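You operate a simulated robot arm through the tools that you are given. There is no shell and no other tool.

Carry out the task below with a simulated robot arm. There is one attempt and no reset: what you move stays moved.

Task
Put the sanding block labelled "fine" from the top of the black tool case on the top of the top step of the step stool. Take the brown can and put it on the table marked boxes. Put the screw box with the smallest size on its label from the top of the low table on the top of the board stack. Take the black pipe sleeve and put it on top of the rubber roller. The order is free. Set down upright: brown can.

It is judged by the outcome, as a careful person would: the job done as asked, and still so three seconds after it is handed in. It fails if anything else is knocked over, pushed out of place, dropped, spilled or broken.

Robot
A 7-joint arm with a two-finger parallel gripper on a trunk, on a base that moves. Base frame: it is fixed to the floor where the robot stands at the start and does not move with it; the origin is under the middle of the robot, x ahead of it, y to its left, z up. Units: m, rad, N and s.
With the tool pointing down near the work surface it reaches from about 0.1 to 0.86 m from the robot's upright axis, wherever it stands. Its first joint turns from -2.897 to 2.897 rad. Places, roughly: black pipe sleeve (5x5x5 cm) [3.1, -10, 1.6]; brown can [-1.75, 0.25, 1.5]; rubber roller (8x6x10 cm) [1.7, -8.3, 0.7]; sanding block [2.25, -2.25, 0.5]; screw box [2.25, -4.75, 0.5]; table marked BOXES [-2.8, 1.3, 0.7]; top of the board stack [3.2, -0.9, 0.3]; top of the top step of the step stool [-2.3, -2.2, 0.5]. Payload 3.43 kg.
Tool frame: the origin (TCP) lies between the finger pads and is the grasp point; the fingertips stand 0.03 m ahead of it; z points along the fingers, y is the line along which they close. The gripper opens to 0.094 m. The fingers are 0.028 m wide and 0.01 m thick; the gripper's body (0.05 by 0.096 m) begins 0.055 m behind the TCP.
Orientation is told as [roll, pitch, yaw] about the base's x, y, z axes, in that order, counted from this pose: with the fingers straight down and closing along the base's y, the tool's x points along the base's -x, its y along +y and its z along -z.

Tools
- The arm moves only by the tool send_rows. Its argument "steps" is a list of rows, each a list of 7 numbers: the closure, from 0 (fully open) to 1 (shut), then the shift along the tool's x, y, z in m, then the turn, a rotation vector about the tool's x, y, z in rad. In form: [[fingers, x, y, z, rx, ry, rz], ...]. A call has 1 to 20 rows; each row shifts and turns the commanded pose from where the row before left it, along the tool's axes as they then stand. Rows are played at 5 a second. More than 0.05 m and 0.15 rad between two rows, or a gripper value outside its range, and nothing of the call is played. A pose out of reach is approached as far as the arm can. The call stops where the force on the tool passes 40 N (or 10 N more than at its start, if that is more) or the arm is blocked; 0.2 s more then pass. The fingers move at their own pace (about 0.045 m/s each) and stop on an object; they squeeze with about 25 N. The grip force told is the motor's: it shows also when the fingers shut on nothing. Time passes only in rows, and 0.2 s behind the last, so rows that do not move let the fingers close. It gives the time, the measured TCP pose, the force on the tool (base axes), the opening and the grip force at its end, in the units of the frame above (readings bear some noise), with the torque about the TCP (base axes, N m) and any sound that the robot's microphone picked up, and new pictures: "show" is both (left out), scene, wrist or none.
- Cameras (640 x 400 px; columns grow to the right, rows downward): "scene" is now at [0.5023, 0.212, 1.2344]; the picture's right is [-0.03, -1.00, 0.00], its down [-0.73, 0.02, -0.68] and it looks along [0.68, -0.02, -0.73] (base axes); focal length 214 px, centre (320, 200). "wrist" rides on the gripper at [0.076, 0.014, -0.103] in the tool frame; the picture's right is [-0.18, 0.98, 0.00], its down [-0.75, -0.14, -0.64] and it looks along [-0.63, -0.12, 0.77] (tool axes); focal length 243 px, centre (320, 200). There is no depth. A picture from a camera that has moved, and an enlarged one, comes with that camera's place and axes in the base frame and with its lens.
- slide_trunk(by): slides the trunk up (or, below 0, down) by that many m; the arm and the scene camera ride with it, the base frame stays. It gives what a move gives, with no picture.
- roll_base(legs): drives the robot by 1 to 6 legs, each [ahead, left, turn to the left] in m, m and rad, along the robot's own axes; the way and the turn of a leg run together, so that a leg with both is an arc; at most 1.5 m and 3.142 rad a leg. The arm and the cameras ride along, it lands a little off, and it stops where it bumps. It gives what a move gives, and a new picture of the scene camera.
- pan_tilt(pan, tilt): turns the head with the scene camera to pan (to the left, within 1.798 rad either way) and tilt (down, from -0.506 to 1.204), counted from straight ahead of the robot. It gives what a move gives, and a new picture of the scene camera.
- zoom(camera, box): a new picture of the part [left, top, right, bottom] of that camera's present view, enlarged. The clock stands still meanwhile.
- finish_job(): hands the job in; it is judged then, once.

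Places have to be worked out from the pictures, the camera data and where the tool is seen. Open the gripper and draw the arm clear of the work before you hand the job in, unless the task says otherwise.

The tools are called after "Emit:" as name(argument=value, ...) on one line, values as JSON. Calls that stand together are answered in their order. send_rows: Moves the arm, as the interface text tells. Its arguments: {"type":"object","properties":{"steps":{"type":"array"},"show":{"type":"string","enum":["both","scene","wrist","none"]}},"required":["steps"]} The other tools are called the same way: slide_trunk (by) moves the trunk up or down; roll_base (legs) drives the base; pan_tilt (pan, tilt) turns the head that bears the scene camera; zoom (camera, box) takes an enlarged picture of a part of a camera's view; finish_job () hands the job in.

At the start:

```text
clock: 0.0
position: [0.6947, -0.0006, 0.6712]
tool_rot: [0.001, 0.0, 0.001]
ft_force: [-0.2, 1.0, 0.3]
wrist_torque: [0.02, -0.02, -0.02]
width: 0.0942
gripper_force: 0.0
trunk travel left (down, up): [-0.35, 0.14]
robot x, y, heading: [-0.0, 0.0015, -0.002]
head pan, tilt (commanded): [-0.03, 0.817]
```

scene: 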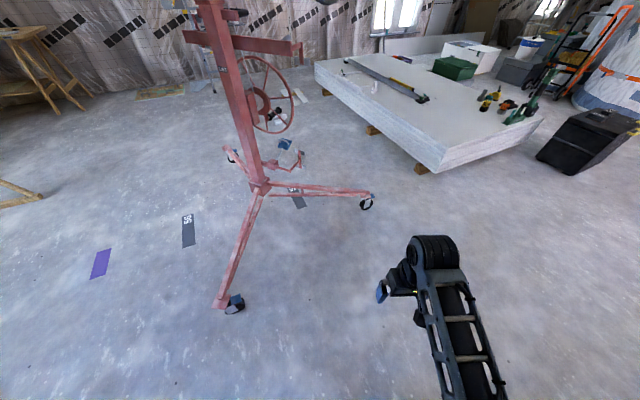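
wrist: 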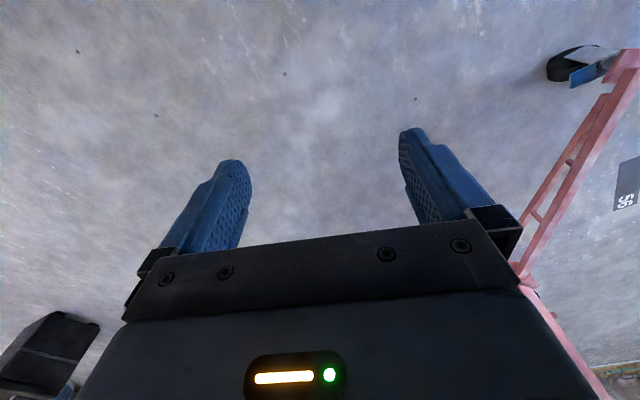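

The start pictures show a red lift stand ahead-left, a stack of boards ahead and a black tool case ahead to the right. I look around with the head first to learn the surroundings.

Emit:
pan_tilt(pan=0, tilt=0.35)

Emit:
pan_tilt(pan=-0.9, tilt=0.4)

Emit:
pan_tilt(pan=-1.75, tilt=0.4)

Emit:
pan_tilt(pan=1.0, tilt=0.4)

Emit:
pan_tilt(pan=1.79, tilt=0.4)

```text
clock: 0.9
position: [0.6947, -0.0015, 0.6718]
tool_rot: [-0.002, -0.001, -0.002]
ft_force: [-0.3, 0.1, 0.5]
wrist_torque: [-0.01, -0.01, -0.01]
width: 0.0941
gripper_force: 0.1
trunk travel left (down, up): [-0.35, 0.14]
robot x, y, heading: [-0.0014, -0.0023, -0.0]
head pan, tilt (commanded): [0.0, 0.351]
camera scene: at [0.5156, 0.2143, 1.2753], right [0.0, -1.0, 0.0], down [-0.34, 0.0, -0.94], along [0.94, 0.0, -0.34], focal length 214 px, centre (320, 200)
```

scene: 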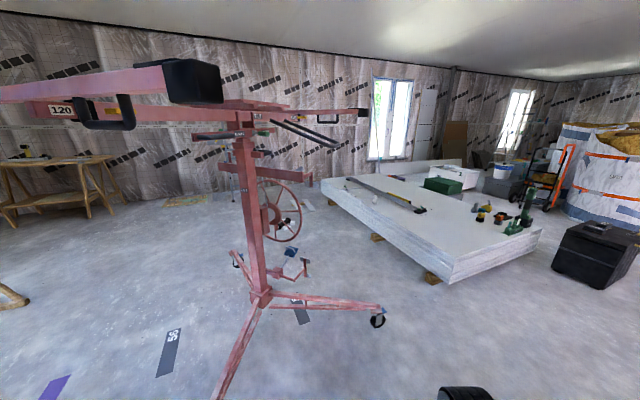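

```text
clock: 2.1
position: [0.6953, -0.0005, 0.6708]
tool_rot: [0.0, -0.002, -0.001]
ft_force: [0.3, 0.8, -0.7]
wrist_torque: [0.04, 0.02, 0.0]
width: 0.0938
gripper_force: 0.1
trunk travel left (down, up): [-0.35, 0.14]
robot x, y, heading: [-0.0049, -0.0006, 0.002]
head pan, tilt (commanded): [-0.901, 0.4]
camera scene: at [0.4801, 0.1418, 1.2709], right [-0.78, -0.62, 0.0], down [-0.24, 0.3, -0.92], along [0.57, -0.72, -0.39], focal length 214 px, centre (320, 200)
```

scene: 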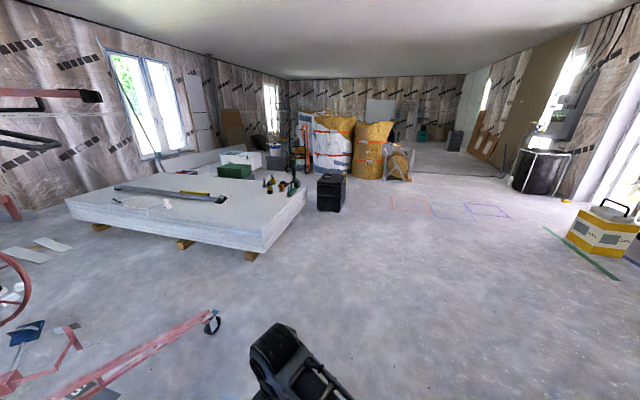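

```text
clock: 3.3
position: [0.6952, -0.0015, 0.6717]
tool_rot: [0.001, 0.001, -0.001]
ft_force: [-0.2, -0.7, -0.2]
wrist_torque: [0.02, -0.01, -0.05]
width: 0.0938
gripper_force: 0.1
trunk travel left (down, up): [-0.35, 0.14]
robot x, y, heading: [0.0, -0.0021, 0.0]
head pan, tilt (commanded): [-1.751, 0.4]
camera scene: at [0.406, 0.1232, 1.2709], right [-0.98, 0.18, 0.0], down [0.07, 0.38, -0.92], along [-0.16, -0.91, -0.39], focal length 214 px, centre (320, 200)
```

scene: 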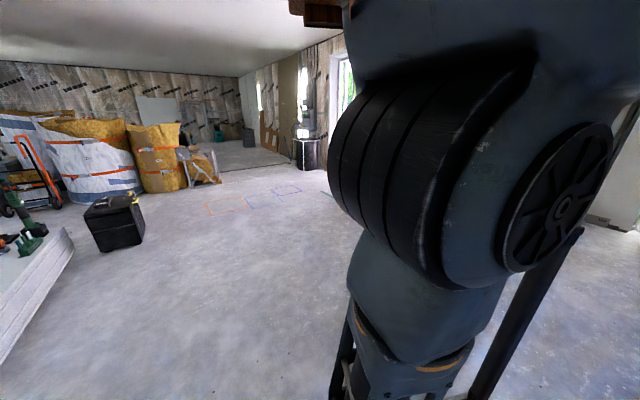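

```text
clock: 5.7
position: [0.6946, -0.0008, 0.6718]
tool_rot: [-0.001, 0.001, -0.001]
ft_force: [-0.7, 1.2, 0.5]
wrist_torque: [0.02, 0.01, 0.0]
width: 0.094
gripper_force: 0.0
trunk travel left (down, up): [-0.35, 0.14]
robot x, y, heading: [0.0007, -0.0005, 0.0]
head pan, tilt (commanded): [1.0, 0.4]
camera scene: at [0.4726, 0.2922, 1.2709], right [0.84, -0.54, 0.0], down [-0.21, -0.33, -0.92], along [0.5, 0.77, -0.39], focal length 214 px, centre (320, 200)
```

scene: 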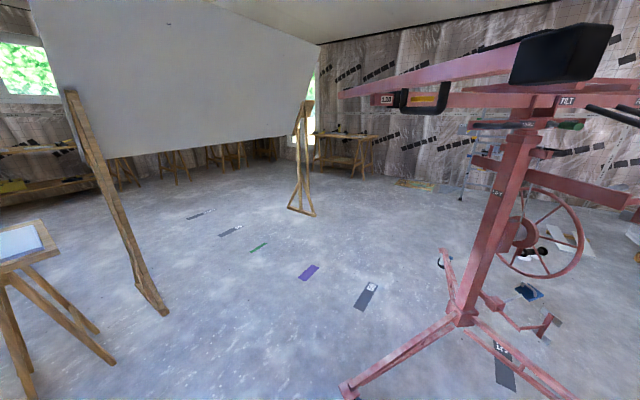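

```text
clock: 6.8
position: [0.6948, -0.0006, 0.6717]
tool_rot: [0.0, 0.0, -0.001]
ft_force: [0.2, 1.1, -1.0]
wrist_torque: [0.01, -0.02, -0.01]
width: 0.0938
gripper_force: 0.1
trunk travel left (down, up): [-0.35, 0.14]
robot x, y, heading: [0.001, -0.0019, -0.003]
head pan, tilt (commanded): [1.791, 0.4]
camera scene: at [0.4024, 0.3047, 1.2709], right [0.98, 0.22, 0.0], down [0.08, -0.38, -0.92], along [-0.2, 0.9, -0.39], focal length 214 px, centre (320, 200)
```

scene: 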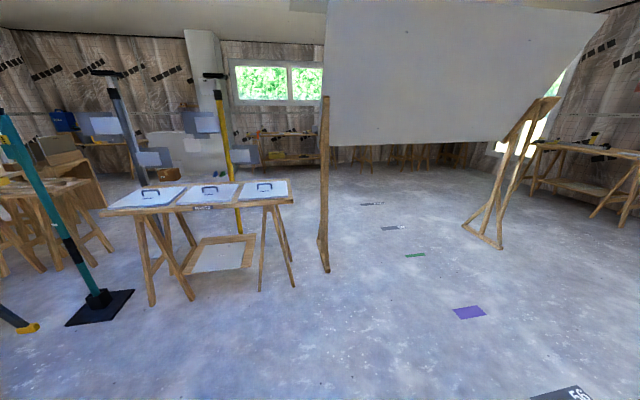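

The crossbar of the red lift comes near the robot at about (0.83, 0.38, 1.32), but it lies outside a turn circle of 0.8 m. I look down at my own base, and zoom on the table at the left.

Emit:
zoom(camera="scene", box=[90, 150, 310, 290])

Emit:
pan_tilt(pan=1.79, tilt=1.2)

Emit:
pan_tilt(pan=0.0, tilt=1.2)

Emit:
pan_tilt(pan=-1.79, tilt=1.2)

```text
2.86 times, centred on (200, 220) of scene
camera zoom: at [0.4024, 0.3047, 1.2709], right [0.98, 0.22, 0.0], down [0.08, -0.38, -0.92], along [-0.2, 0.9, -0.39], focal length 613 px, centre (663, 143)
```

zoom: 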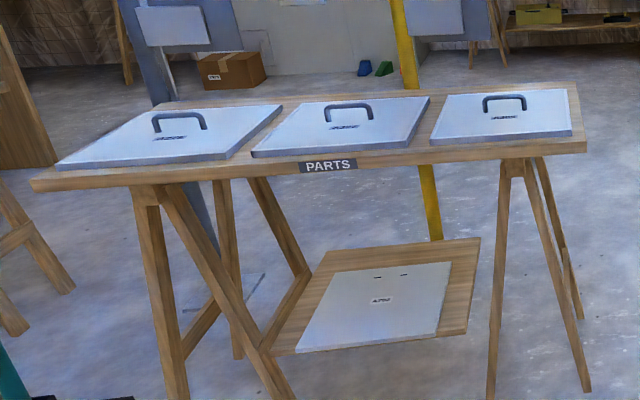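

```text
clock: 8.0
position: [0.6954, -0.0012, 0.6721]
tool_rot: [-0.001, 0.0, 0.001]
ft_force: [0.4, 0.2, 0.1]
wrist_torque: [-0.03, 0.0, -0.01]
width: 0.0939
gripper_force: 0.0
trunk travel left (down, up): [-0.35, 0.14]
robot x, y, heading: [-0.0007, -0.0004, 0.001]
head pan, tilt (commanded): [1.791, 1.201]
camera scene: at [0.4103, 0.2689, 1.2081], right [0.98, 0.22, 0.0], down [0.2, -0.91, -0.36], along [-0.08, 0.35, -0.93], focal length 214 px, centre (320, 200)
```

scene: 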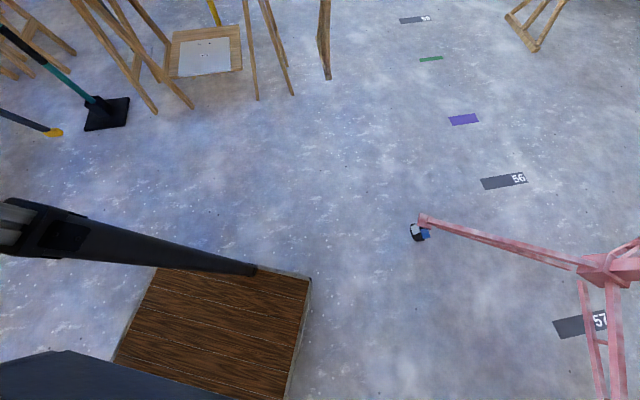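

```text
clock: 9.8
position: [0.6955, -0.0011, 0.6714]
tool_rot: [0.001, 0.0, 0.0]
ft_force: [-0.6, -0.5, 0.2]
wrist_torque: [0.0, 0.01, -0.01]
width: 0.0942
gripper_force: 0.1
trunk travel left (down, up): [-0.35, 0.14]
robot x, y, heading: [-0.0019, -0.0033, 0.001]
head pan, tilt (commanded): [0.0, 1.201]
camera scene: at [0.4784, 0.2143, 1.208], right [0.0, -1.0, 0.0], down [-0.93, 0.0, -0.36], along [0.36, 0.0, -0.93], focal length 214 px, centre (320, 200)
```

scene: 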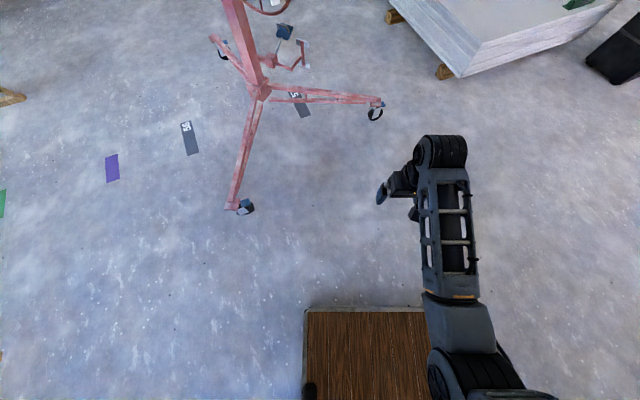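

```text
clock: 11.6
position: [0.6948, -0.0013, 0.6704]
tool_rot: [-0.002, 0.0, -0.001]
ft_force: [-0.5, 0.0, -0.4]
wrist_torque: [-0.01, -0.01, 0.01]
width: 0.0939
gripper_force: 0.1
trunk travel left (down, up): [-0.35, 0.14]
robot x, y, heading: [-0.0002, 0.0006, 0.001]
head pan, tilt (commanded): [-1.791, 1.201]
camera scene: at [0.4103, 0.1597, 1.208], right [-0.98, 0.22, 0.0], down [0.2, 0.91, -0.36], along [-0.08, -0.35, -0.93], focal length 214 px, centre (320, 200)
```

scene: 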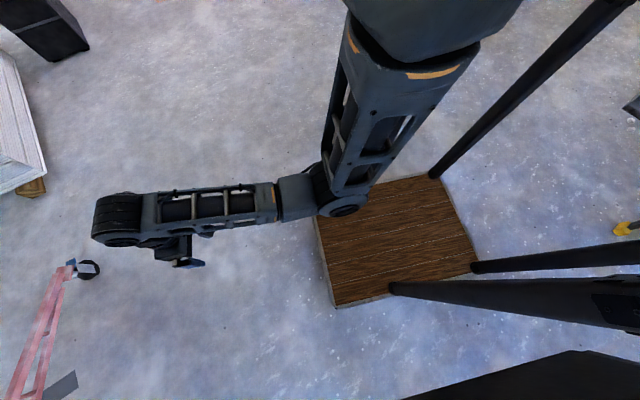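

The robot stands on a wooden platform of about 0.75 x 0.57 m, and the table at my left is marked PARTS, not BOXES. The right side is clear, so I turn right in place, stepwise, to look behind.

Emit:
roll_base(legs=[[0, 0, -1.57]])

Emit:
pan_tilt(pan=0.0, tilt=0.35)

```text
clock: 15.8
position: [-0.007, -0.6952, 0.6708]
tool_rot: [-0.001, 0.0, -1.579]
ft_force: [0.5, -0.1, -1.1]
wrist_torque: [0.02, 0.01, -0.01]
width: 0.0941
gripper_force: 0.1
trunk travel left (down, up): [-0.35, 0.14]
robot x, y, heading: [-0.0026, 0.0016, -1.581]
head pan, tilt (commanded): [-1.791, 1.201]
camera scene: at [0.1574, -0.4119, 1.208], right [0.23, 0.97, 0.0], down [0.91, -0.21, -0.36], along [-0.35, 0.08, -0.93], focal length 214 px, centre (320, 200)
```

scene: 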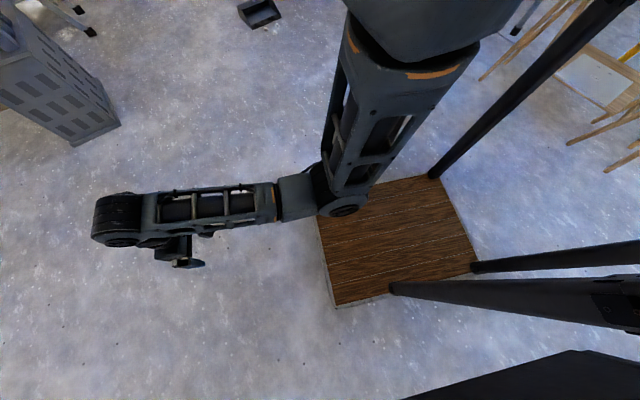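

```text
clock: 17.6
position: [-0.0065, -0.6955, 0.6716]
tool_rot: [0.0, 0.0, -1.579]
ft_force: [0.4, -0.5, 0.5]
wrist_torque: [-0.01, 0.03, 0.03]
width: 0.0938
gripper_force: 0.2
trunk travel left (down, up): [-0.35, 0.14]
robot x, y, heading: [-0.0008, 0.0032, -1.581]
head pan, tilt (commanded): [0.0, 0.351]
camera scene: at [0.211, -0.5177, 1.2754], right [-1.0, 0.01, 0.0], down [0.0, 0.34, -0.94], along [-0.01, -0.94, -0.34], focal length 214 px, centre (320, 200)
```

scene: 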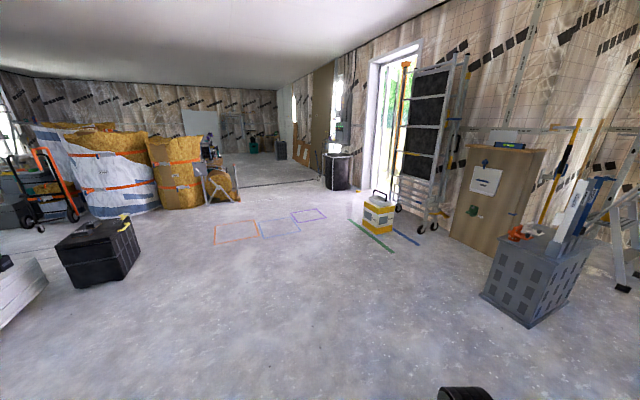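

The way to -y is open floor; a grey crate stands at the right. I turn right further to see the -x side.

Emit:
roll_base(legs=[[0, 0, -1.3]])

Emit:
pan_tilt(pan=0.0, tilt=0.1)

Emit:
pan_tilt(pan=-0.8, tilt=0.3)

Emit:
pan_tilt(pan=0.8, tilt=0.3)

```text
clock: 21.2
position: [-0.6715, -0.1797, 0.6707]
tool_rot: [-0.001, 0.0, -2.88]
ft_force: [-0.6, 0.6, -0.6]
wrist_torque: [0.0, -0.03, -0.01]
width: 0.0937
gripper_force: 0.0
trunk travel left (down, up): [-0.35, 0.14]
robot x, y, heading: [0.0, -0.0017, -2.881]
head pan, tilt (commanded): [0.0, 0.351]
camera scene: at [-0.4419, -0.3414, 1.2754], right [-0.26, 0.97, 0.0], down [0.33, 0.09, -0.94], along [-0.91, -0.24, -0.34], focal length 214 px, centre (320, 200)
```

scene: 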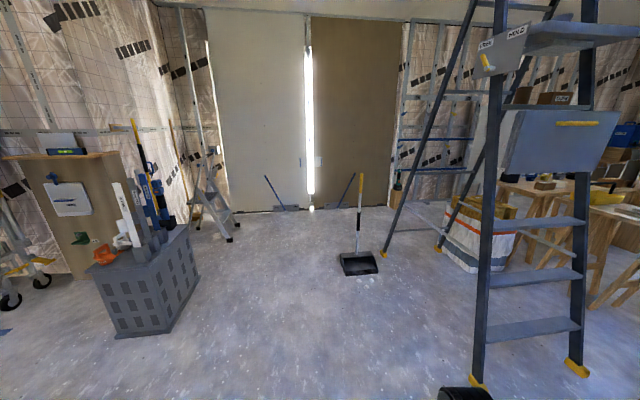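

```text
clock: 22.0
position: [-0.6713, -0.178, 0.6722]
tool_rot: [0.0, 0.001, -2.88]
ft_force: [0.1, 0.1, -0.2]
wrist_torque: [-0.02, 0.0, 0.01]
width: 0.094
gripper_force: 0.2
trunk travel left (down, up): [-0.35, 0.14]
robot x, y, heading: [-0.002, -0.0004, -2.878]
head pan, tilt (commanded): [0.0, 0.099]
camera scene: at [-0.4409, -0.3411, 1.2987], right [-0.26, 0.97, 0.0], down [0.1, 0.03, -0.99], along [-0.96, -0.26, -0.1], focal length 214 px, centre (320, 200)
```

scene: 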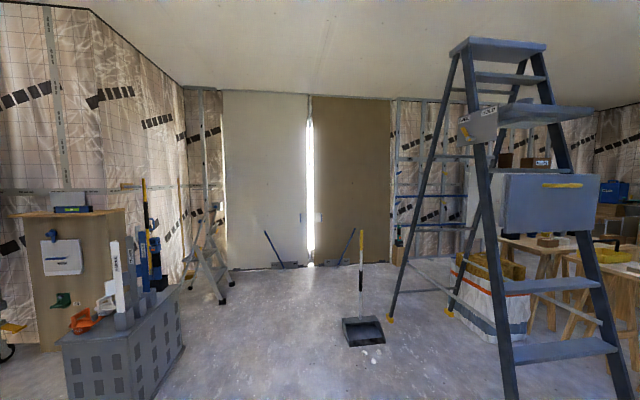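

```text
clock: 23.1
position: [-0.6713, -0.1784, 0.672]
tool_rot: [0.0, 0.001, -2.879]
ft_force: [-0.3, 0.0, -0.3]
wrist_torque: [-0.02, 0.0, 0.01]
width: 0.094
gripper_force: 0.0
trunk travel left (down, up): [-0.35, 0.14]
robot x, y, heading: [-0.0002, 0.0029, -2.881]
head pan, tilt (commanded): [-0.799, 0.3]
camera scene: at [-0.4321, -0.2696, 1.2801], right [0.51, 0.86, 0.0], down [0.25, -0.15, -0.96], along [-0.82, 0.49, -0.3], focal length 214 px, centre (320, 200)
```

scene: 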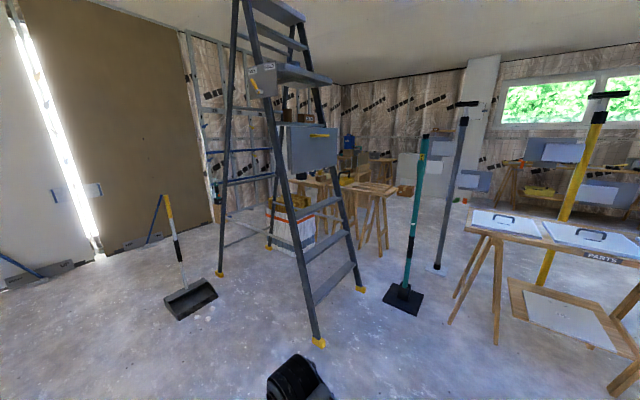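

```text
clock: 24.8
position: [-0.6723, -0.179, 0.6707]
tool_rot: [-0.001, 0.0, -2.88]
ft_force: [0.5, 0.4, 0.4]
wrist_torque: [0.02, -0.01, 0.04]
width: 0.0941
gripper_force: 0.0
trunk travel left (down, up): [-0.35, 0.14]
robot x, y, heading: [-0.0031, -0.0051, -2.881]
head pan, tilt (commanded): [0.799, 0.3]
camera scene: at [-0.3976, -0.3988, 1.2801], right [-0.87, 0.49, 0.0], down [0.14, 0.26, -0.96], along [-0.47, -0.83, -0.3], focal length 214 px, centre (320, 200)
```

scene: 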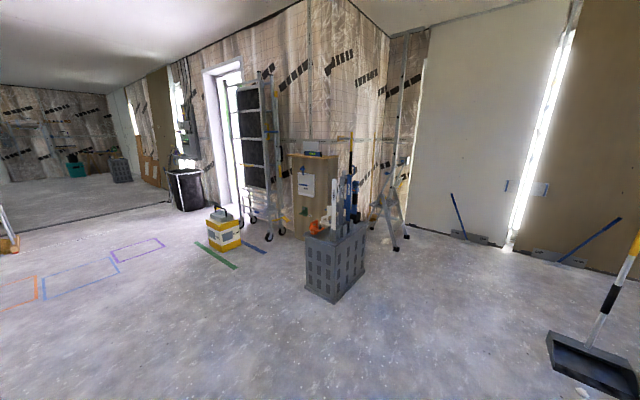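

The tall stepladder holds a shelf at about the can's place. I zoom in on it, and on the small aluminium stool in the corner.

Emit:
zoom(camera="scene", box=[340, 150, 440, 260])

Emit:
pan_tilt(pan=-0.45, tilt=-0.1)

Emit:
zoom(camera="scene", box=[270, 100, 470, 250])

```text
3.64 times, centred on (390, 205) of scene
camera zoom: at [-0.3976, -0.3988, 1.2801], right [-0.87, 0.49, 0.0], down [0.14, 0.26, -0.96], along [-0.47, -0.83, -0.3], focal length 780 px, centre (66, 182)
```

zoom: 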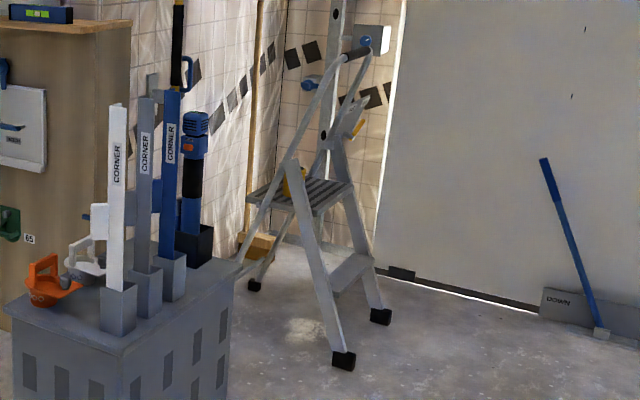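

```text
clock: 26.2
position: [-0.6725, -0.178, 0.6723]
tool_rot: [0.001, 0.0, -2.879]
ft_force: [0.4, 0.1, 0.1]
wrist_torque: [0.02, 0.02, 0.0]
width: 0.0938
gripper_force: 0.1
trunk travel left (down, up): [-0.35, 0.14]
robot x, y, heading: [-0.0, 0.0018, -2.881]
head pan, tilt (commanded): [-0.45, -0.099]
camera scene: at [-0.4375, -0.3011, 1.3166], right [0.19, 0.98, 0.0], down [-0.1, 0.02, -1.0], along [-0.98, 0.19, 0.1], focal length 214 px, centre (320, 200)
```

scene: 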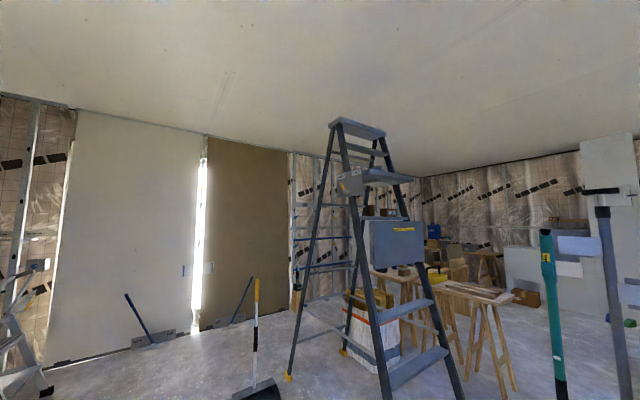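

```text
2.67 times, centred on (370, 175) of scene
camera zoom: at [-0.4375, -0.3011, 1.3166], right [0.19, 0.98, 0.0], down [-0.1, 0.02, -1.0], along [-0.98, 0.19, 0.1], focal length 572 px, centre (187, 267)
```

zoom: 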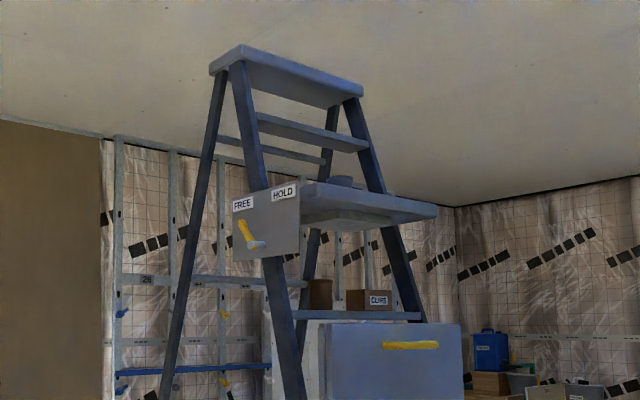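

The can seems to be the brown object on a ladder step, around (-1.75, 0.28, 1.39), with a tray above it and a side plate marked FREE/HOLD. I draw the tool back 0.25 m toward the robot for safer driving, then drive a little towards the ladder's right side for a better view.

Emit:
send_rows(steps=[[0, 0.05, 0, 0, 0, 0, 0], [0, 0.05, 0, 0, 0, 0, 0], [0, 0.05, 0, 0, 0, 0, 0], [0, 0.05, 0, 0, 0, 0, 0], [0, 0.05, 0, 0, 0, 0, 0]], show="scene")

Emit:
roll_base(legs=[[0.927, 0.374, 0], [0, 0, -0.902]])

Emit:
pan_tilt(pan=-0.1, tilt=0.0)

```text
clock: 27.4
position: [-0.4297, -0.1133, 0.6702]
tool_rot: [0.0, 0.001, -2.88]
ft_force: [0.9, -0.3, 0.1]
wrist_torque: [-0.01, -0.02, -0.01]
width: 0.0941
gripper_force: 0.0
trunk travel left (down, up): [-0.35, 0.14]
robot x, y, heading: [-0.0017, 0.0014, -2.879]
head pan, tilt (commanded): [-0.45, -0.099]
camera scene: at [-0.4379, -0.3011, 1.3165], right [0.19, 0.98, 0.0], down [-0.1, 0.02, -1.0], along [-0.98, 0.19, 0.1], focal length 214 px, centre (320, 200)
```

scene: 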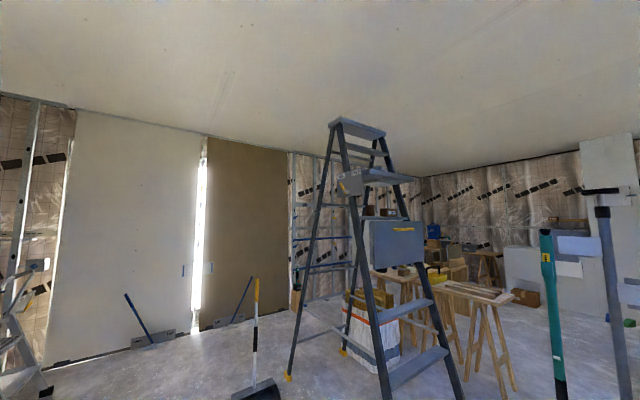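

```text
clock: 34.9
position: [-1.1526, -0.3378, 0.6699]
tool_rot: [0.001, -0.001, 2.51]
ft_force: [0.6, -0.5, 1.2]
wrist_torque: [0.0, 0.02, 0.01]
width: 0.094
gripper_force: 0.1
trunk travel left (down, up): [-0.35, 0.14]
robot x, y, heading: [-0.7949, -0.6012, 2.515]
head pan, tilt (commanded): [-0.45, -0.099]
camera scene: at [-1.3023, -0.4492, 1.3167], right [0.88, 0.47, 0.0], down [-0.05, 0.09, -1.0], along [-0.47, 0.88, 0.1], focal length 214 px, centre (320, 200)
```

scene: 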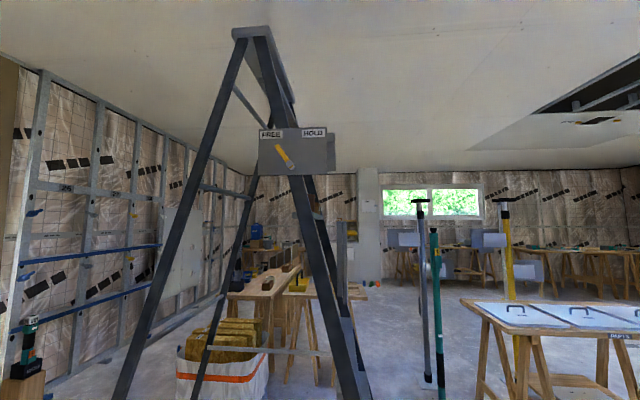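

```text
clock: 35.7
position: [-1.1521, -0.3381, 0.6711]
tool_rot: [0.001, -0.001, 2.511]
ft_force: [-0.4, -0.5, 0.3]
wrist_torque: [-0.01, 0.01, -0.04]
width: 0.0942
gripper_force: 0.0
trunk travel left (down, up): [-0.35, 0.14]
robot x, y, heading: [-0.7931, -0.6028, 2.512]
head pan, tilt (commanded): [-0.099, 0.0]
camera scene: at [-1.3284, -0.4659, 1.3079], right [0.67, 0.74, 0.0], down [0.0, 0.0, -1.0], along [-0.74, 0.67, 0.0], focal length 214 px, centre (320, 200)
```

scene: 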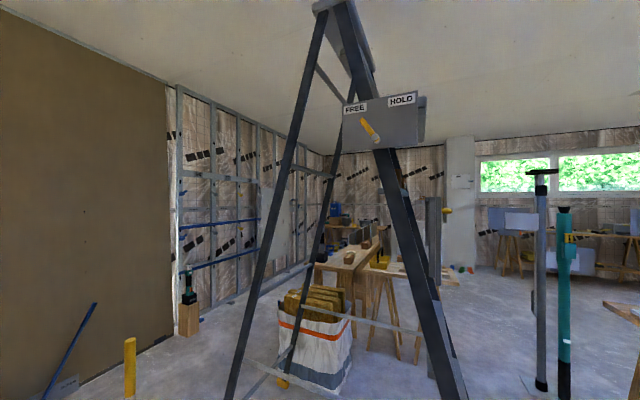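

The lever with yellow tip points at FREE on the side plate; the tray is above camera height. I raise the trunk to its top to see onto the tray, and zoom.

Emit:
slide_trunk(by=0.14)

Emit:
pan_tilt(pan=-0.1, tilt=-0.1)

Emit:
zoom(camera="scene", box=[300, 80, 460, 200])

```text
clock: 37.4
position: [-1.1541, -0.3381, 0.8097]
tool_rot: [-0.001, 0.0, 2.508]
ft_force: [-0.6, -0.5, -1.0]
wrist_torque: [0.0, 0.0, -0.03]
width: 0.0936
gripper_force: 0.1
trunk travel left (down, up): [-0.49, 0.0]
robot x, y, heading: [-0.7966, -0.6012, 2.507]
head pan, tilt (commanded): [-0.099, 0.0]
```

```text
clock: 38.0
position: [-1.152, -0.3376, 0.8103]
tool_rot: [0.0, 0.001, 2.509]
ft_force: [0.0, 0.1, -0.1]
wrist_torque: [0.0, 0.01, 0.01]
width: 0.0941
gripper_force: 0.1
trunk travel left (down, up): [-0.49, 0.0]
robot x, y, heading: [-0.7958, -0.5989, 2.511]
head pan, tilt (commanded): [-0.099, -0.099]
camera scene: at [-1.3263, -0.4679, 1.4566], right [0.67, 0.74, 0.0], down [-0.07, 0.07, -1.0], along [-0.74, 0.67, 0.1], focal length 214 px, centre (320, 200)
```

scene: 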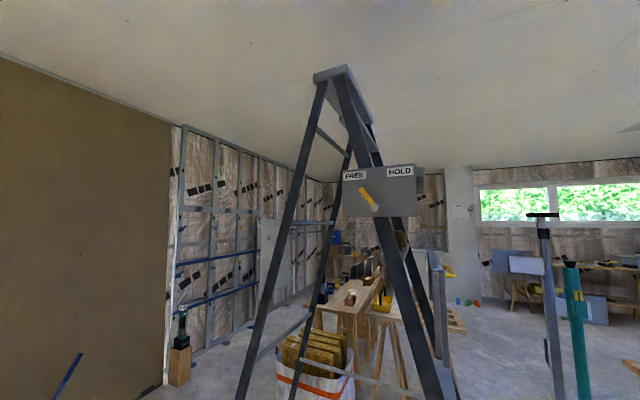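

```text
3.33 times, centred on (380, 140) of scene
camera zoom: at [-1.3263, -0.4679, 1.4566], right [0.67, 0.74, 0.0], down [-0.07, 0.07, -1.0], along [-0.74, 0.67, 0.1], focal length 715 px, centre (120, 400)
```

zoom: 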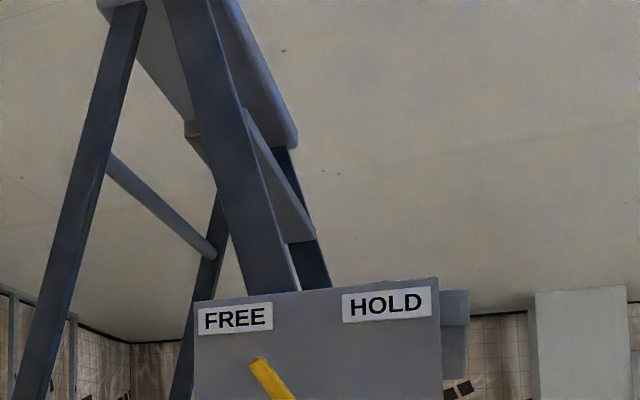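

The plate lies near (-1.70, 0.13) with its top at about z 1.64. A brown patch shows right beside the front leg, so I zoom on it.

Emit:
zoom(camera="scene", box=[330, 150, 470, 290])

Emit:
pan_tilt(pan=-0.1, tilt=-0.4)

```text
2.86 times, centred on (400, 220) of scene
camera zoom: at [-1.3263, -0.4679, 1.4566], right [0.67, 0.74, 0.0], down [-0.07, 0.07, -1.0], along [-0.74, 0.67, 0.1], focal length 613 px, centre (91, 143)
```

zoom: 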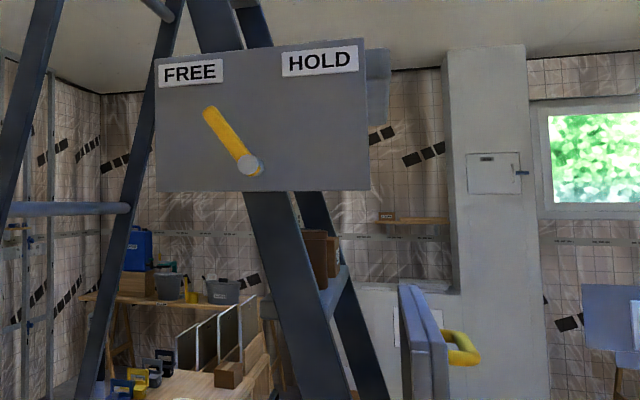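

```text
clock: 38.9
position: [-1.1509, -0.3373, 0.8105]
tool_rot: [-0.001, -0.002, 2.51]
ft_force: [0.1, 0.6, 0.1]
wrist_torque: [0.03, 0.0, -0.01]
width: 0.094
gripper_force: 0.0
trunk travel left (down, up): [-0.49, 0.0]
robot x, y, heading: [-0.7945, -0.6026, 2.512]
head pan, tilt (commanded): [-0.099, -0.4]
camera scene: at [-1.316, -0.4772, 1.4809], right [0.67, 0.74, 0.0], down [-0.29, 0.26, -0.92], along [-0.69, 0.62, 0.39], focal length 214 px, centre (320, 200)
```

scene: 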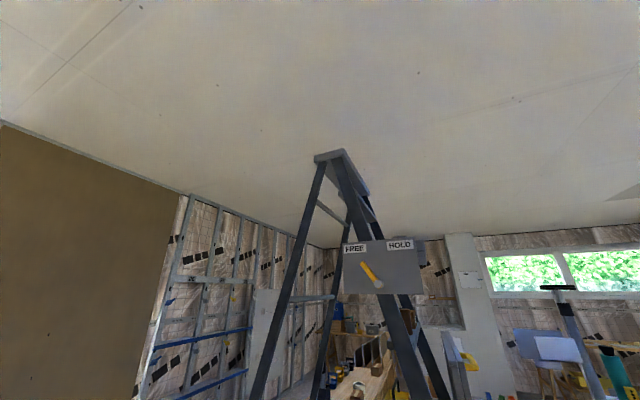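

Two brown objects stand on a step between the ladder legs, below the latched tray. I go round to the ladder's front: first turn left, then slide back-right.

Emit:
roll_base(legs=[[0, 0, 1.027], [-0.662, -1.077, 0]])

Emit:
pan_tilt(pan=0.0, tilt=0.0)

```text
clock: 47.9
position: [-1.0071, 0.4846, 0.8097]
tool_rot: [-0.001, 0.001, -2.752]
ft_force: [-0.1, 0.8, -0.4]
wrist_torque: [-0.02, 0.0, 0.01]
width: 0.0939
gripper_force: 0.1
trunk travel left (down, up): [-0.49, 0.0]
robot x, y, heading: [-0.5952, 0.6529, -2.754]
head pan, tilt (commanded): [-0.099, -0.4]
camera scene: at [-0.9741, 0.2715, 1.4809], right [-0.29, 0.96, 0.0], down [-0.37, -0.11, -0.92], along [-0.88, -0.27, 0.39], focal length 214 px, centre (320, 200)
```

scene: 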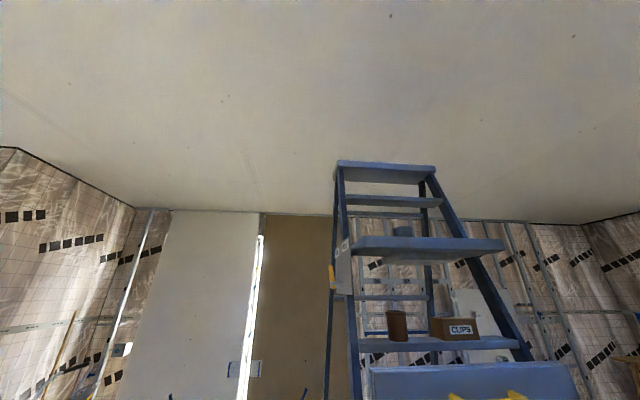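

```text
clock: 48.7
position: [-1.0078, 0.4858, 0.8106]
tool_rot: [0.0, 0.001, -2.751]
ft_force: [0.2, 0.3, -0.7]
wrist_torque: [0.02, 0.01, 0.01]
width: 0.094
gripper_force: 0.1
trunk travel left (down, up): [-0.49, 0.0]
robot x, y, heading: [-0.5973, 0.6507, -2.753]
head pan, tilt (commanded): [0.0, 0.0]
camera scene: at [-0.9872, 0.2583, 1.4479], right [-0.38, 0.92, 0.0], down [0.0, 0.0, -1.0], along [-0.92, -0.38, 0.0], focal length 214 px, centre (320, 200)
```

scene: 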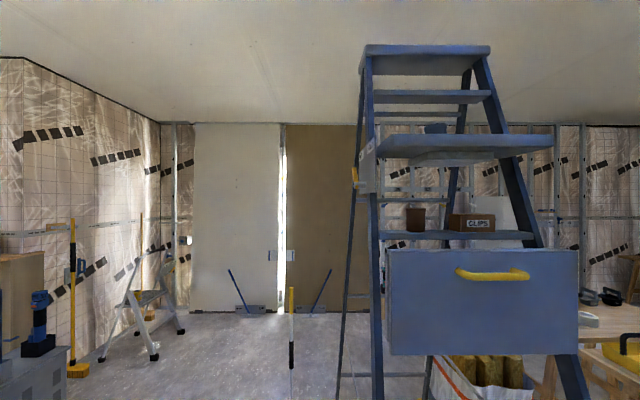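

Emit:
zoom(camera="scene", box=[340, 110, 600, 270])

Emit:
zoom(camera="scene", box=[380, 190, 500, 260])

```text
2.46 times, centred on (470, 190) of scene
camera zoom: at [-0.9872, 0.2583, 1.4479], right [-0.38, 0.92, 0.0], down [0.0, 0.0, -1.0], along [-0.92, -0.38, 0.0], focal length 528 px, centre (-49, 225)
```

zoom: 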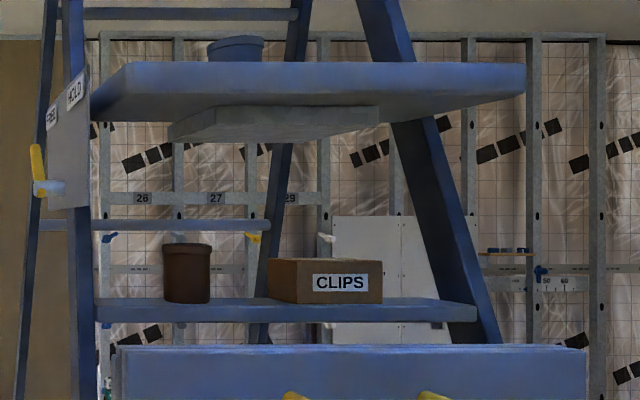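

```text
5.33 times, centred on (440, 225) of scene
camera zoom: at [-0.9872, 0.2583, 1.4479], right [-0.38, 0.92, 0.0], down [0.0, 0.0, -1.0], along [-0.92, -0.38, 0.0], focal length 1144 px, centre (-320, 67)
```

zoom: 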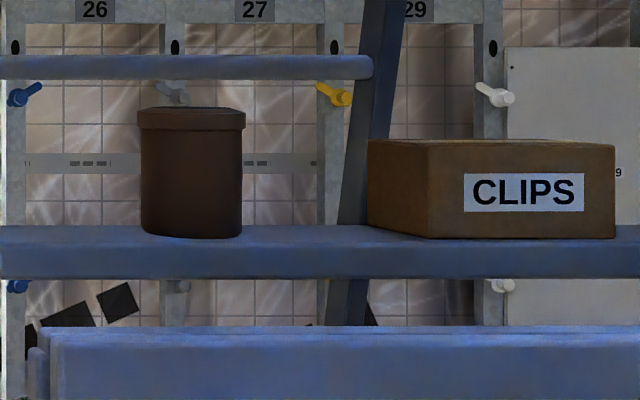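

The brown lidded can stands on the ladder step at about (-1.74, 0.28), base near z 1.345, under the tray and beside the CLIPS box. I need a level grasp from the front with the wrist camera on the upper side, so I first turn the tool half round about its axis in free space.

Emit:
send_rows(steps=[[0, 0, 0, 0, 0, 0, -0.15], [0, 0, 0, 0, 0, 0, -0.15], [0, 0, 0, 0, 0, 0, -0.15], [0, 0, 0, 0, 0, 0, -0.15], [0, 0, 0, 0, 0, 0, -0.15], [0, 0, 0, 0, 0, 0, -0.15], [0, 0, 0, 0, 0, 0, -0.15], [0, 0, 0, 0, 0, 0, -0.15], [0, 0, 0, 0, 0, 0, -0.15], [0, 0, 0, 0, 0, 0, -0.15]], show="none")

```text
clock: 50.9
position: [-1.008, 0.4831, 0.8111]
tool_rot: [0.001, -0.001, -1.249]
ft_force: [-0.3, -0.5, 0.1]
wrist_torque: [0.01, 0.0, 0.0]
width: 0.0939
gripper_force: 0.0
trunk travel left (down, up): [-0.49, 0.0]
robot x, y, heading: [-0.5975, 0.6536, -2.749]
head pan, tilt (commanded): [0.0, 0.0]
```

The turn works; I finish the half turn with another 1.64 rad.

Emit:
send_rows(steps=[[0, 0, 0, 0, 0, 0, -0.149], [0, 0, 0, 0, 0, 0, -0.149], [0, 0, 0, 0, 0, 0, -0.149], [0, 0, 0, 0, 0, 0, -0.149], [0, 0, 0, 0, 0, 0, -0.149], [0, 0, 0, 0, 0, 0, -0.149], [0, 0, 0, 0, 0, 0, -0.149], [0, 0, 0, 0, 0, 0, -0.149], [0, 0, 0, 0, 0, 0, -0.149], [0, 0, 0, 0, 0, 0, -0.149], [0, 0, 0, 0, 0, 0, -0.15]], show="both")

```text
clock: 53.3
position: [-1.0079, 0.4839, 0.8106]
tool_rot: [-0.001, -0.001, 0.392]
ft_force: [0.1, -0.5, 1.0]
wrist_torque: [0.02, -0.02, 0.01]
width: 0.094
gripper_force: 0.1
trunk travel left (down, up): [-0.49, 0.0]
robot x, y, heading: [-0.5976, 0.6516, -2.753]
head pan, tilt (commanded): [0.0, 0.0]
camera scene: at [-0.9871, 0.2583, 1.4479], right [-0.38, 0.92, 0.0], down [0.0, 0.0, -1.0], along [-0.92, -0.38, 0.0], focal length 214 px, centre (320, 200)
camera wrist: at [-1.0827, 0.4682, 0.9138], right [-0.21, 0.98, 0.0], down [0.75, 0.16, 0.64], along [0.63, 0.13, -0.77], focal length 243 px, centre (320, 200)
```

scene: 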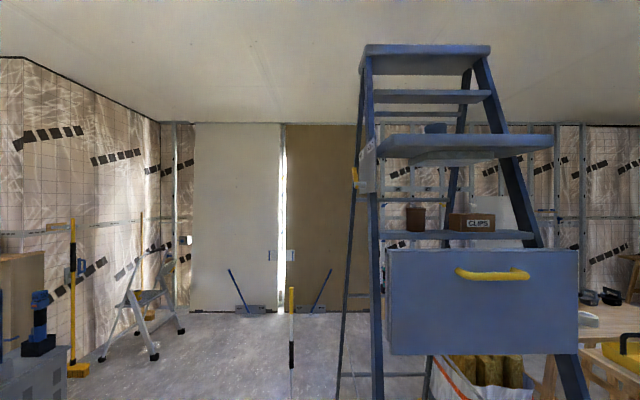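
wrist: 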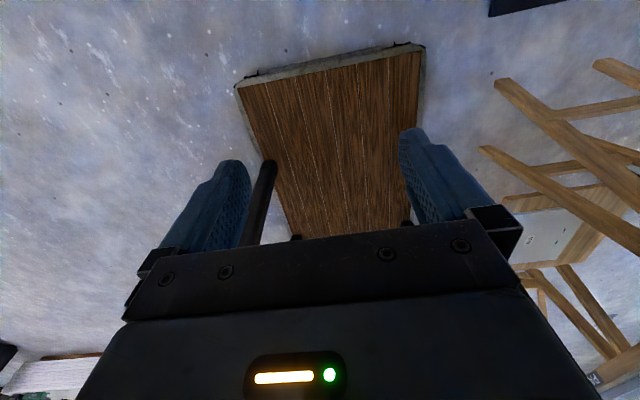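

Now I pitch the tool up to level, pointing ahead, while raising it and shifting it a little right, away from the head.

Emit:
send_rows(steps=[[0, 0, 0.01, -0.04, 0, 0.143, 0], [0, 0.0057, 0.01, -0.0396, 0, 0.143, 0], [0, 0.0113, 0.01, -0.0384, 0, 0.143, 0], [0, 0.0166, 0.01, -0.0364, 0, 0.143, 0], [0, 0.0217, 0.01, -0.0336, 0, 0.143, 0], [0, 0.0262, 0.01, -0.0302, 0, 0.143, 0], [0, 0.0303, 0.01, -0.0262, 0, 0.143, 0], [0, 0.0337, 0.01, -0.0216, 0, 0.143, 0], [0, 0.0364, 0.01, -0.0166, 0, 0.143, 0], [0, 0.0384, 0.01, -0.0112, 0, 0.143, 0], [0, 0.0396, 0, -0.0056, 0, 0.143, 0]], show="both")

```text
clock: 55.0
position: [-1.0556, 0.5219, 0.9906]
tool_rot: [-0.031, 1.035, 0.585]
ft_force: [-0.1, -0.5, -0.3]
wrist_torque: [-0.02, 0.0, -0.03]
width: 0.0941
gripper_force: 0.0
out of reach, approached as far as the arm can: row 3, 4, 5, 6, 7, 8
trunk travel left (down, up): [-0.49, 0.0]
robot x, y, heading: [-0.597, 0.6537, -2.747]
head pan, tilt (commanded): [0.0, 0.0]
stopped in row 8: the arm was blocked; the commanded pose is now the measured one
camera scene: at [-0.9872, 0.2583, 1.4479], right [-0.38, 0.92, 0.0], down [0.0, 0.0, -1.0], along [-0.92, -0.38, 0.0], focal length 214 px, centre (320, 200)
camera wrist: at [-1.0227, 0.5624, 1.1083], right [-0.48, 0.86, -0.17], down [0.85, 0.42, -0.32], along [-0.2, -0.3, -0.93], focal length 243 px, centre (320, 200)
```

scene: 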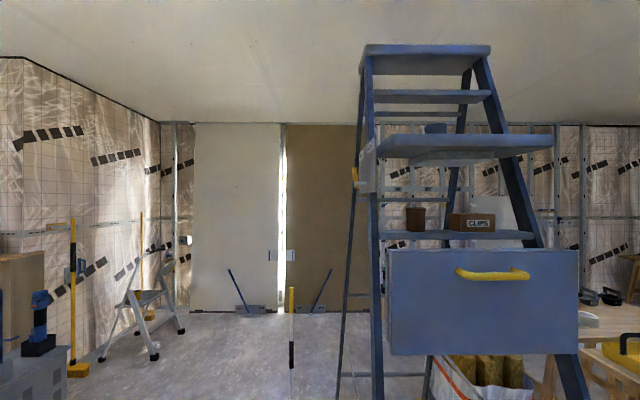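
wrist: 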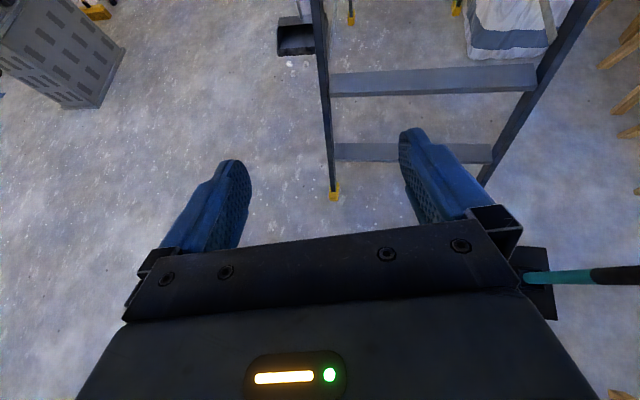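

The pitch met a joint limit near the body, so the tool needs more room ahead. I move it ahead and up, and correct the yaw drift.

Emit:
send_rows(steps=[[0, 0.0477, 0.0067, 0.0116, -0.0277, 0, 0.0164], [0, 0.0477, 0.0067, 0.0116, -0.0277, 0, 0.0164], [0, 0.0477, 0.0067, 0.0116, -0.0277, 0, 0.0164], [0, 0.0477, 0.005, 0.0116, -0.0277, 0, 0.0164], [0, 0.0477, 0.003, 0.0116, -0.0277, 0, 0.0164], [0, 0.0477, 0.0, 0.0116, -0.0277, 0, 0.0164]], show="none")

```text
clock: 56.4
position: [-1.2909, 0.4673, 1.1129]
tool_rot: [-0.029, 1.03, 0.392]
ft_force: [-0.6, -0.2, -0.1]
wrist_torque: [0.0, 0.0, 0.04]
width: 0.0943
gripper_force: 0.1
out of reach, approached as far as the arm can: row 1, 2, 3, 4, 5
trunk travel left (down, up): [-0.49, 0.0]
robot x, y, heading: [-0.5983, 0.6528, -2.752]
head pan, tilt (commanded): [0.0, 0.0]
```

Now at 0.71 m ahead, z 1.11, pitch 1.03. I pitch the remaining 0.54 rad to level here.

Emit:
send_rows(steps=[[0, 0, 0, 0, 0, 0.135, 0], [0, 0, 0, 0, 0, 0.135, 0], [0, 0, 0, 0, 0, 0.135, 0], [0, 0, 0, 0, 0, 0.135, 0]], show="both")

```text
clock: 57.4
position: [-1.2911, 0.4659, 1.1118]
tool_rot: [-1.809, 1.558, -1.39]
ft_force: [0.2, 1.0, 0.0]
wrist_torque: [0.05, 0.0, 0.02]
width: 0.0944
gripper_force: 0.0
trunk travel left (down, up): [-0.49, 0.0]
robot x, y, heading: [-0.597, 0.655, -2.753]
head pan, tilt (commanded): [0.0, 0.0]
camera scene: at [-0.9874, 0.2584, 1.4479], right [-0.38, 0.92, 0.0], down [0.0, 0.0, -1.0], along [-0.92, -0.38, 0.0], focal length 214 px, centre (320, 200)
camera wrist: at [-1.2016, 0.5213, 1.1877], right [-0.4, 0.9, -0.2], down [0.65, 0.12, -0.75], along [-0.65, -0.43, -0.63], focal length 243 px, centre (320, 200)
```

scene: 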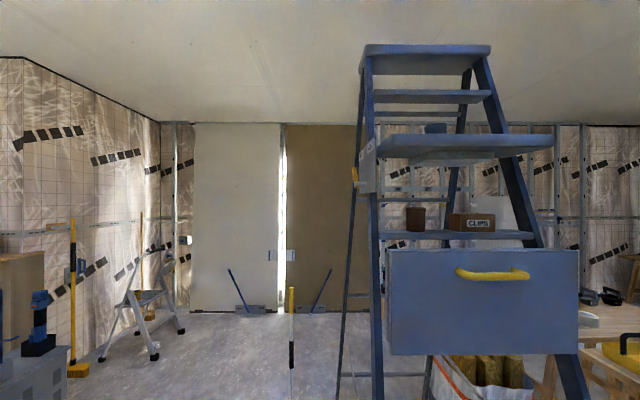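
wrist: 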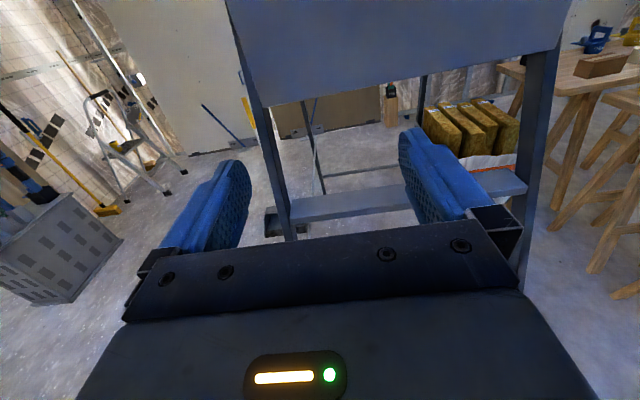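

The tool is level with the camera on top. I raise it straight up to z about 1.39.

Emit:
send_rows(steps=[[0, 0.04, 0, 0, 0, 0, 0], [0, 0.04, 0, 0, 0, 0, 0], [0, 0.04, 0, 0, 0, 0, 0], [0, 0.04, 0, 0, 0, 0, 0], [0, 0.04, 0, 0, 0, 0, 0], [0, 0.04, 0, 0, 0, 0, 0], [0, 0.04, 0, 0, 0, 0, 0]], show="both")

```text
clock: 59.0
position: [-1.3612, 0.4746, 1.3607]
tool_rot: [-1.679, 1.557, -1.262]
ft_force: [0.5, -0.6, 0.1]
wrist_torque: [0.03, -0.01, 0.0]
width: 0.094
gripper_force: 0.0
out of reach, approached as far as the arm can: row 2, 3, 4, 5, 6, 7
trunk travel left (down, up): [-0.49, 0.0]
robot x, y, heading: [-0.5948, 0.656, -2.752]
head pan, tilt (commanded): [0.0, 0.0]
camera scene: at [-0.9872, 0.2583, 1.4478], right [-0.38, 0.92, 0.0], down [0.0, 0.0, -1.0], along [-0.92, -0.38, 0.0], focal length 214 px, centre (320, 200)
camera wrist: at [-1.2719, 0.5302, 1.4364], right [-0.4, 0.9, -0.2], down [0.65, 0.12, -0.75], along [-0.65, -0.43, -0.63], focal length 243 px, centre (320, 200)
```

scene: 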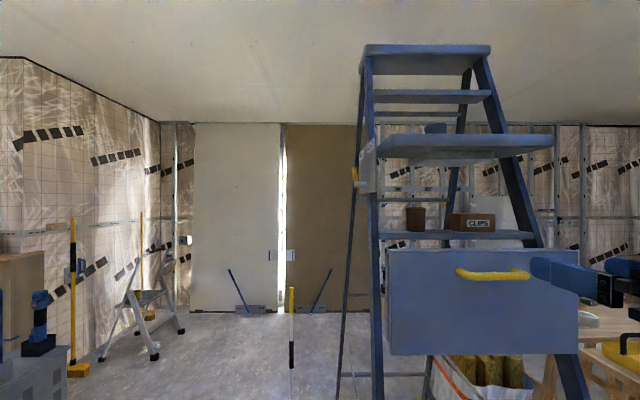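
wrist: 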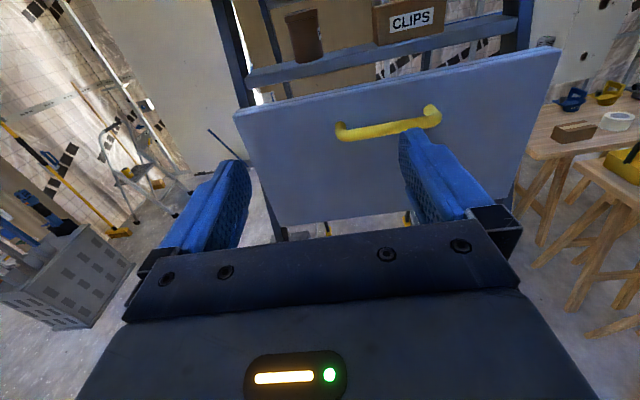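

The can shows at about (-1.748, 0.281, 1.385): 1.21 m ahead and 0.09 right of the robot, 0.14 behind the panel with the yellow handle (top z about 1.317). I tilt the tool 25 degrees down so the wrist clears the panel, and test the arm's reach ahead while still in free space.

Emit:
send_rows(steps=[[0, 0.013, -0.011, 0, 0, -0.145, 0], [0, 0.013, -0.011, 0, 0, -0.145, 0], [0, 0.013, -0.011, 0, 0, -0.145, 0], [0, 0.0148, 0, 0.0317, 0, 0, 0], [0, 0.0148, 0, 0.0317, 0, 0, 0], [0, 0.0148, 0, 0.0317, 0, 0, 0], [0, 0.0148, 0, 0.0317, 0, 0, 0]], show="both")

```text
clock: 60.6
position: [-1.4801, 0.3867, 1.3981]
tool_rot: [-0.031, 1.136, 0.387]
ft_force: [0.6, 0.4, -0.4]
wrist_torque: [0.0, 0.0, -0.05]
width: 0.0942
gripper_force: 0.1
trunk travel left (down, up): [-0.49, 0.0]
robot x, y, heading: [-0.597, 0.655, -2.757]
head pan, tilt (commanded): [0.0, 0.0]
camera scene: at [-0.9871, 0.2586, 1.448], right [-0.38, 0.92, 0.0], down [0.0, 0.0, -1.0], along [-0.92, -0.38, 0.0], focal length 214 px, centre (320, 200)
camera wrist: at [-1.4302, 0.4253, 1.5108], right [-0.33, 0.93, -0.18], down [0.88, 0.23, -0.41], along [-0.34, -0.29, -0.89], focal length 243 px, centre (320, 200)
```

scene: 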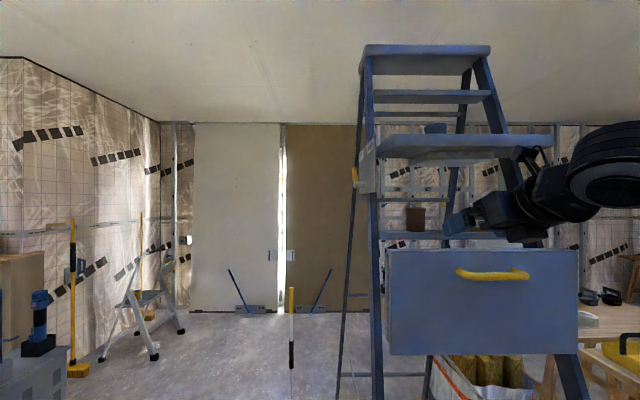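
wrist: 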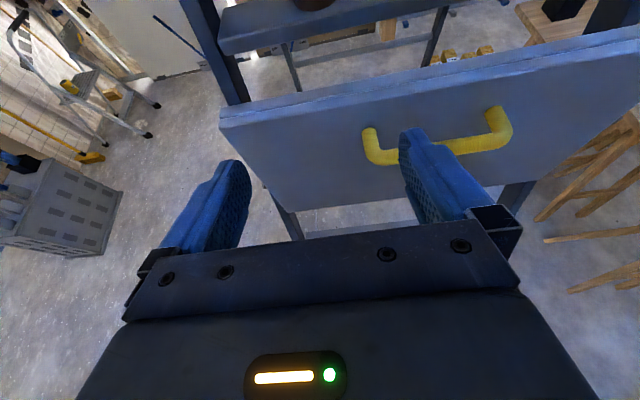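

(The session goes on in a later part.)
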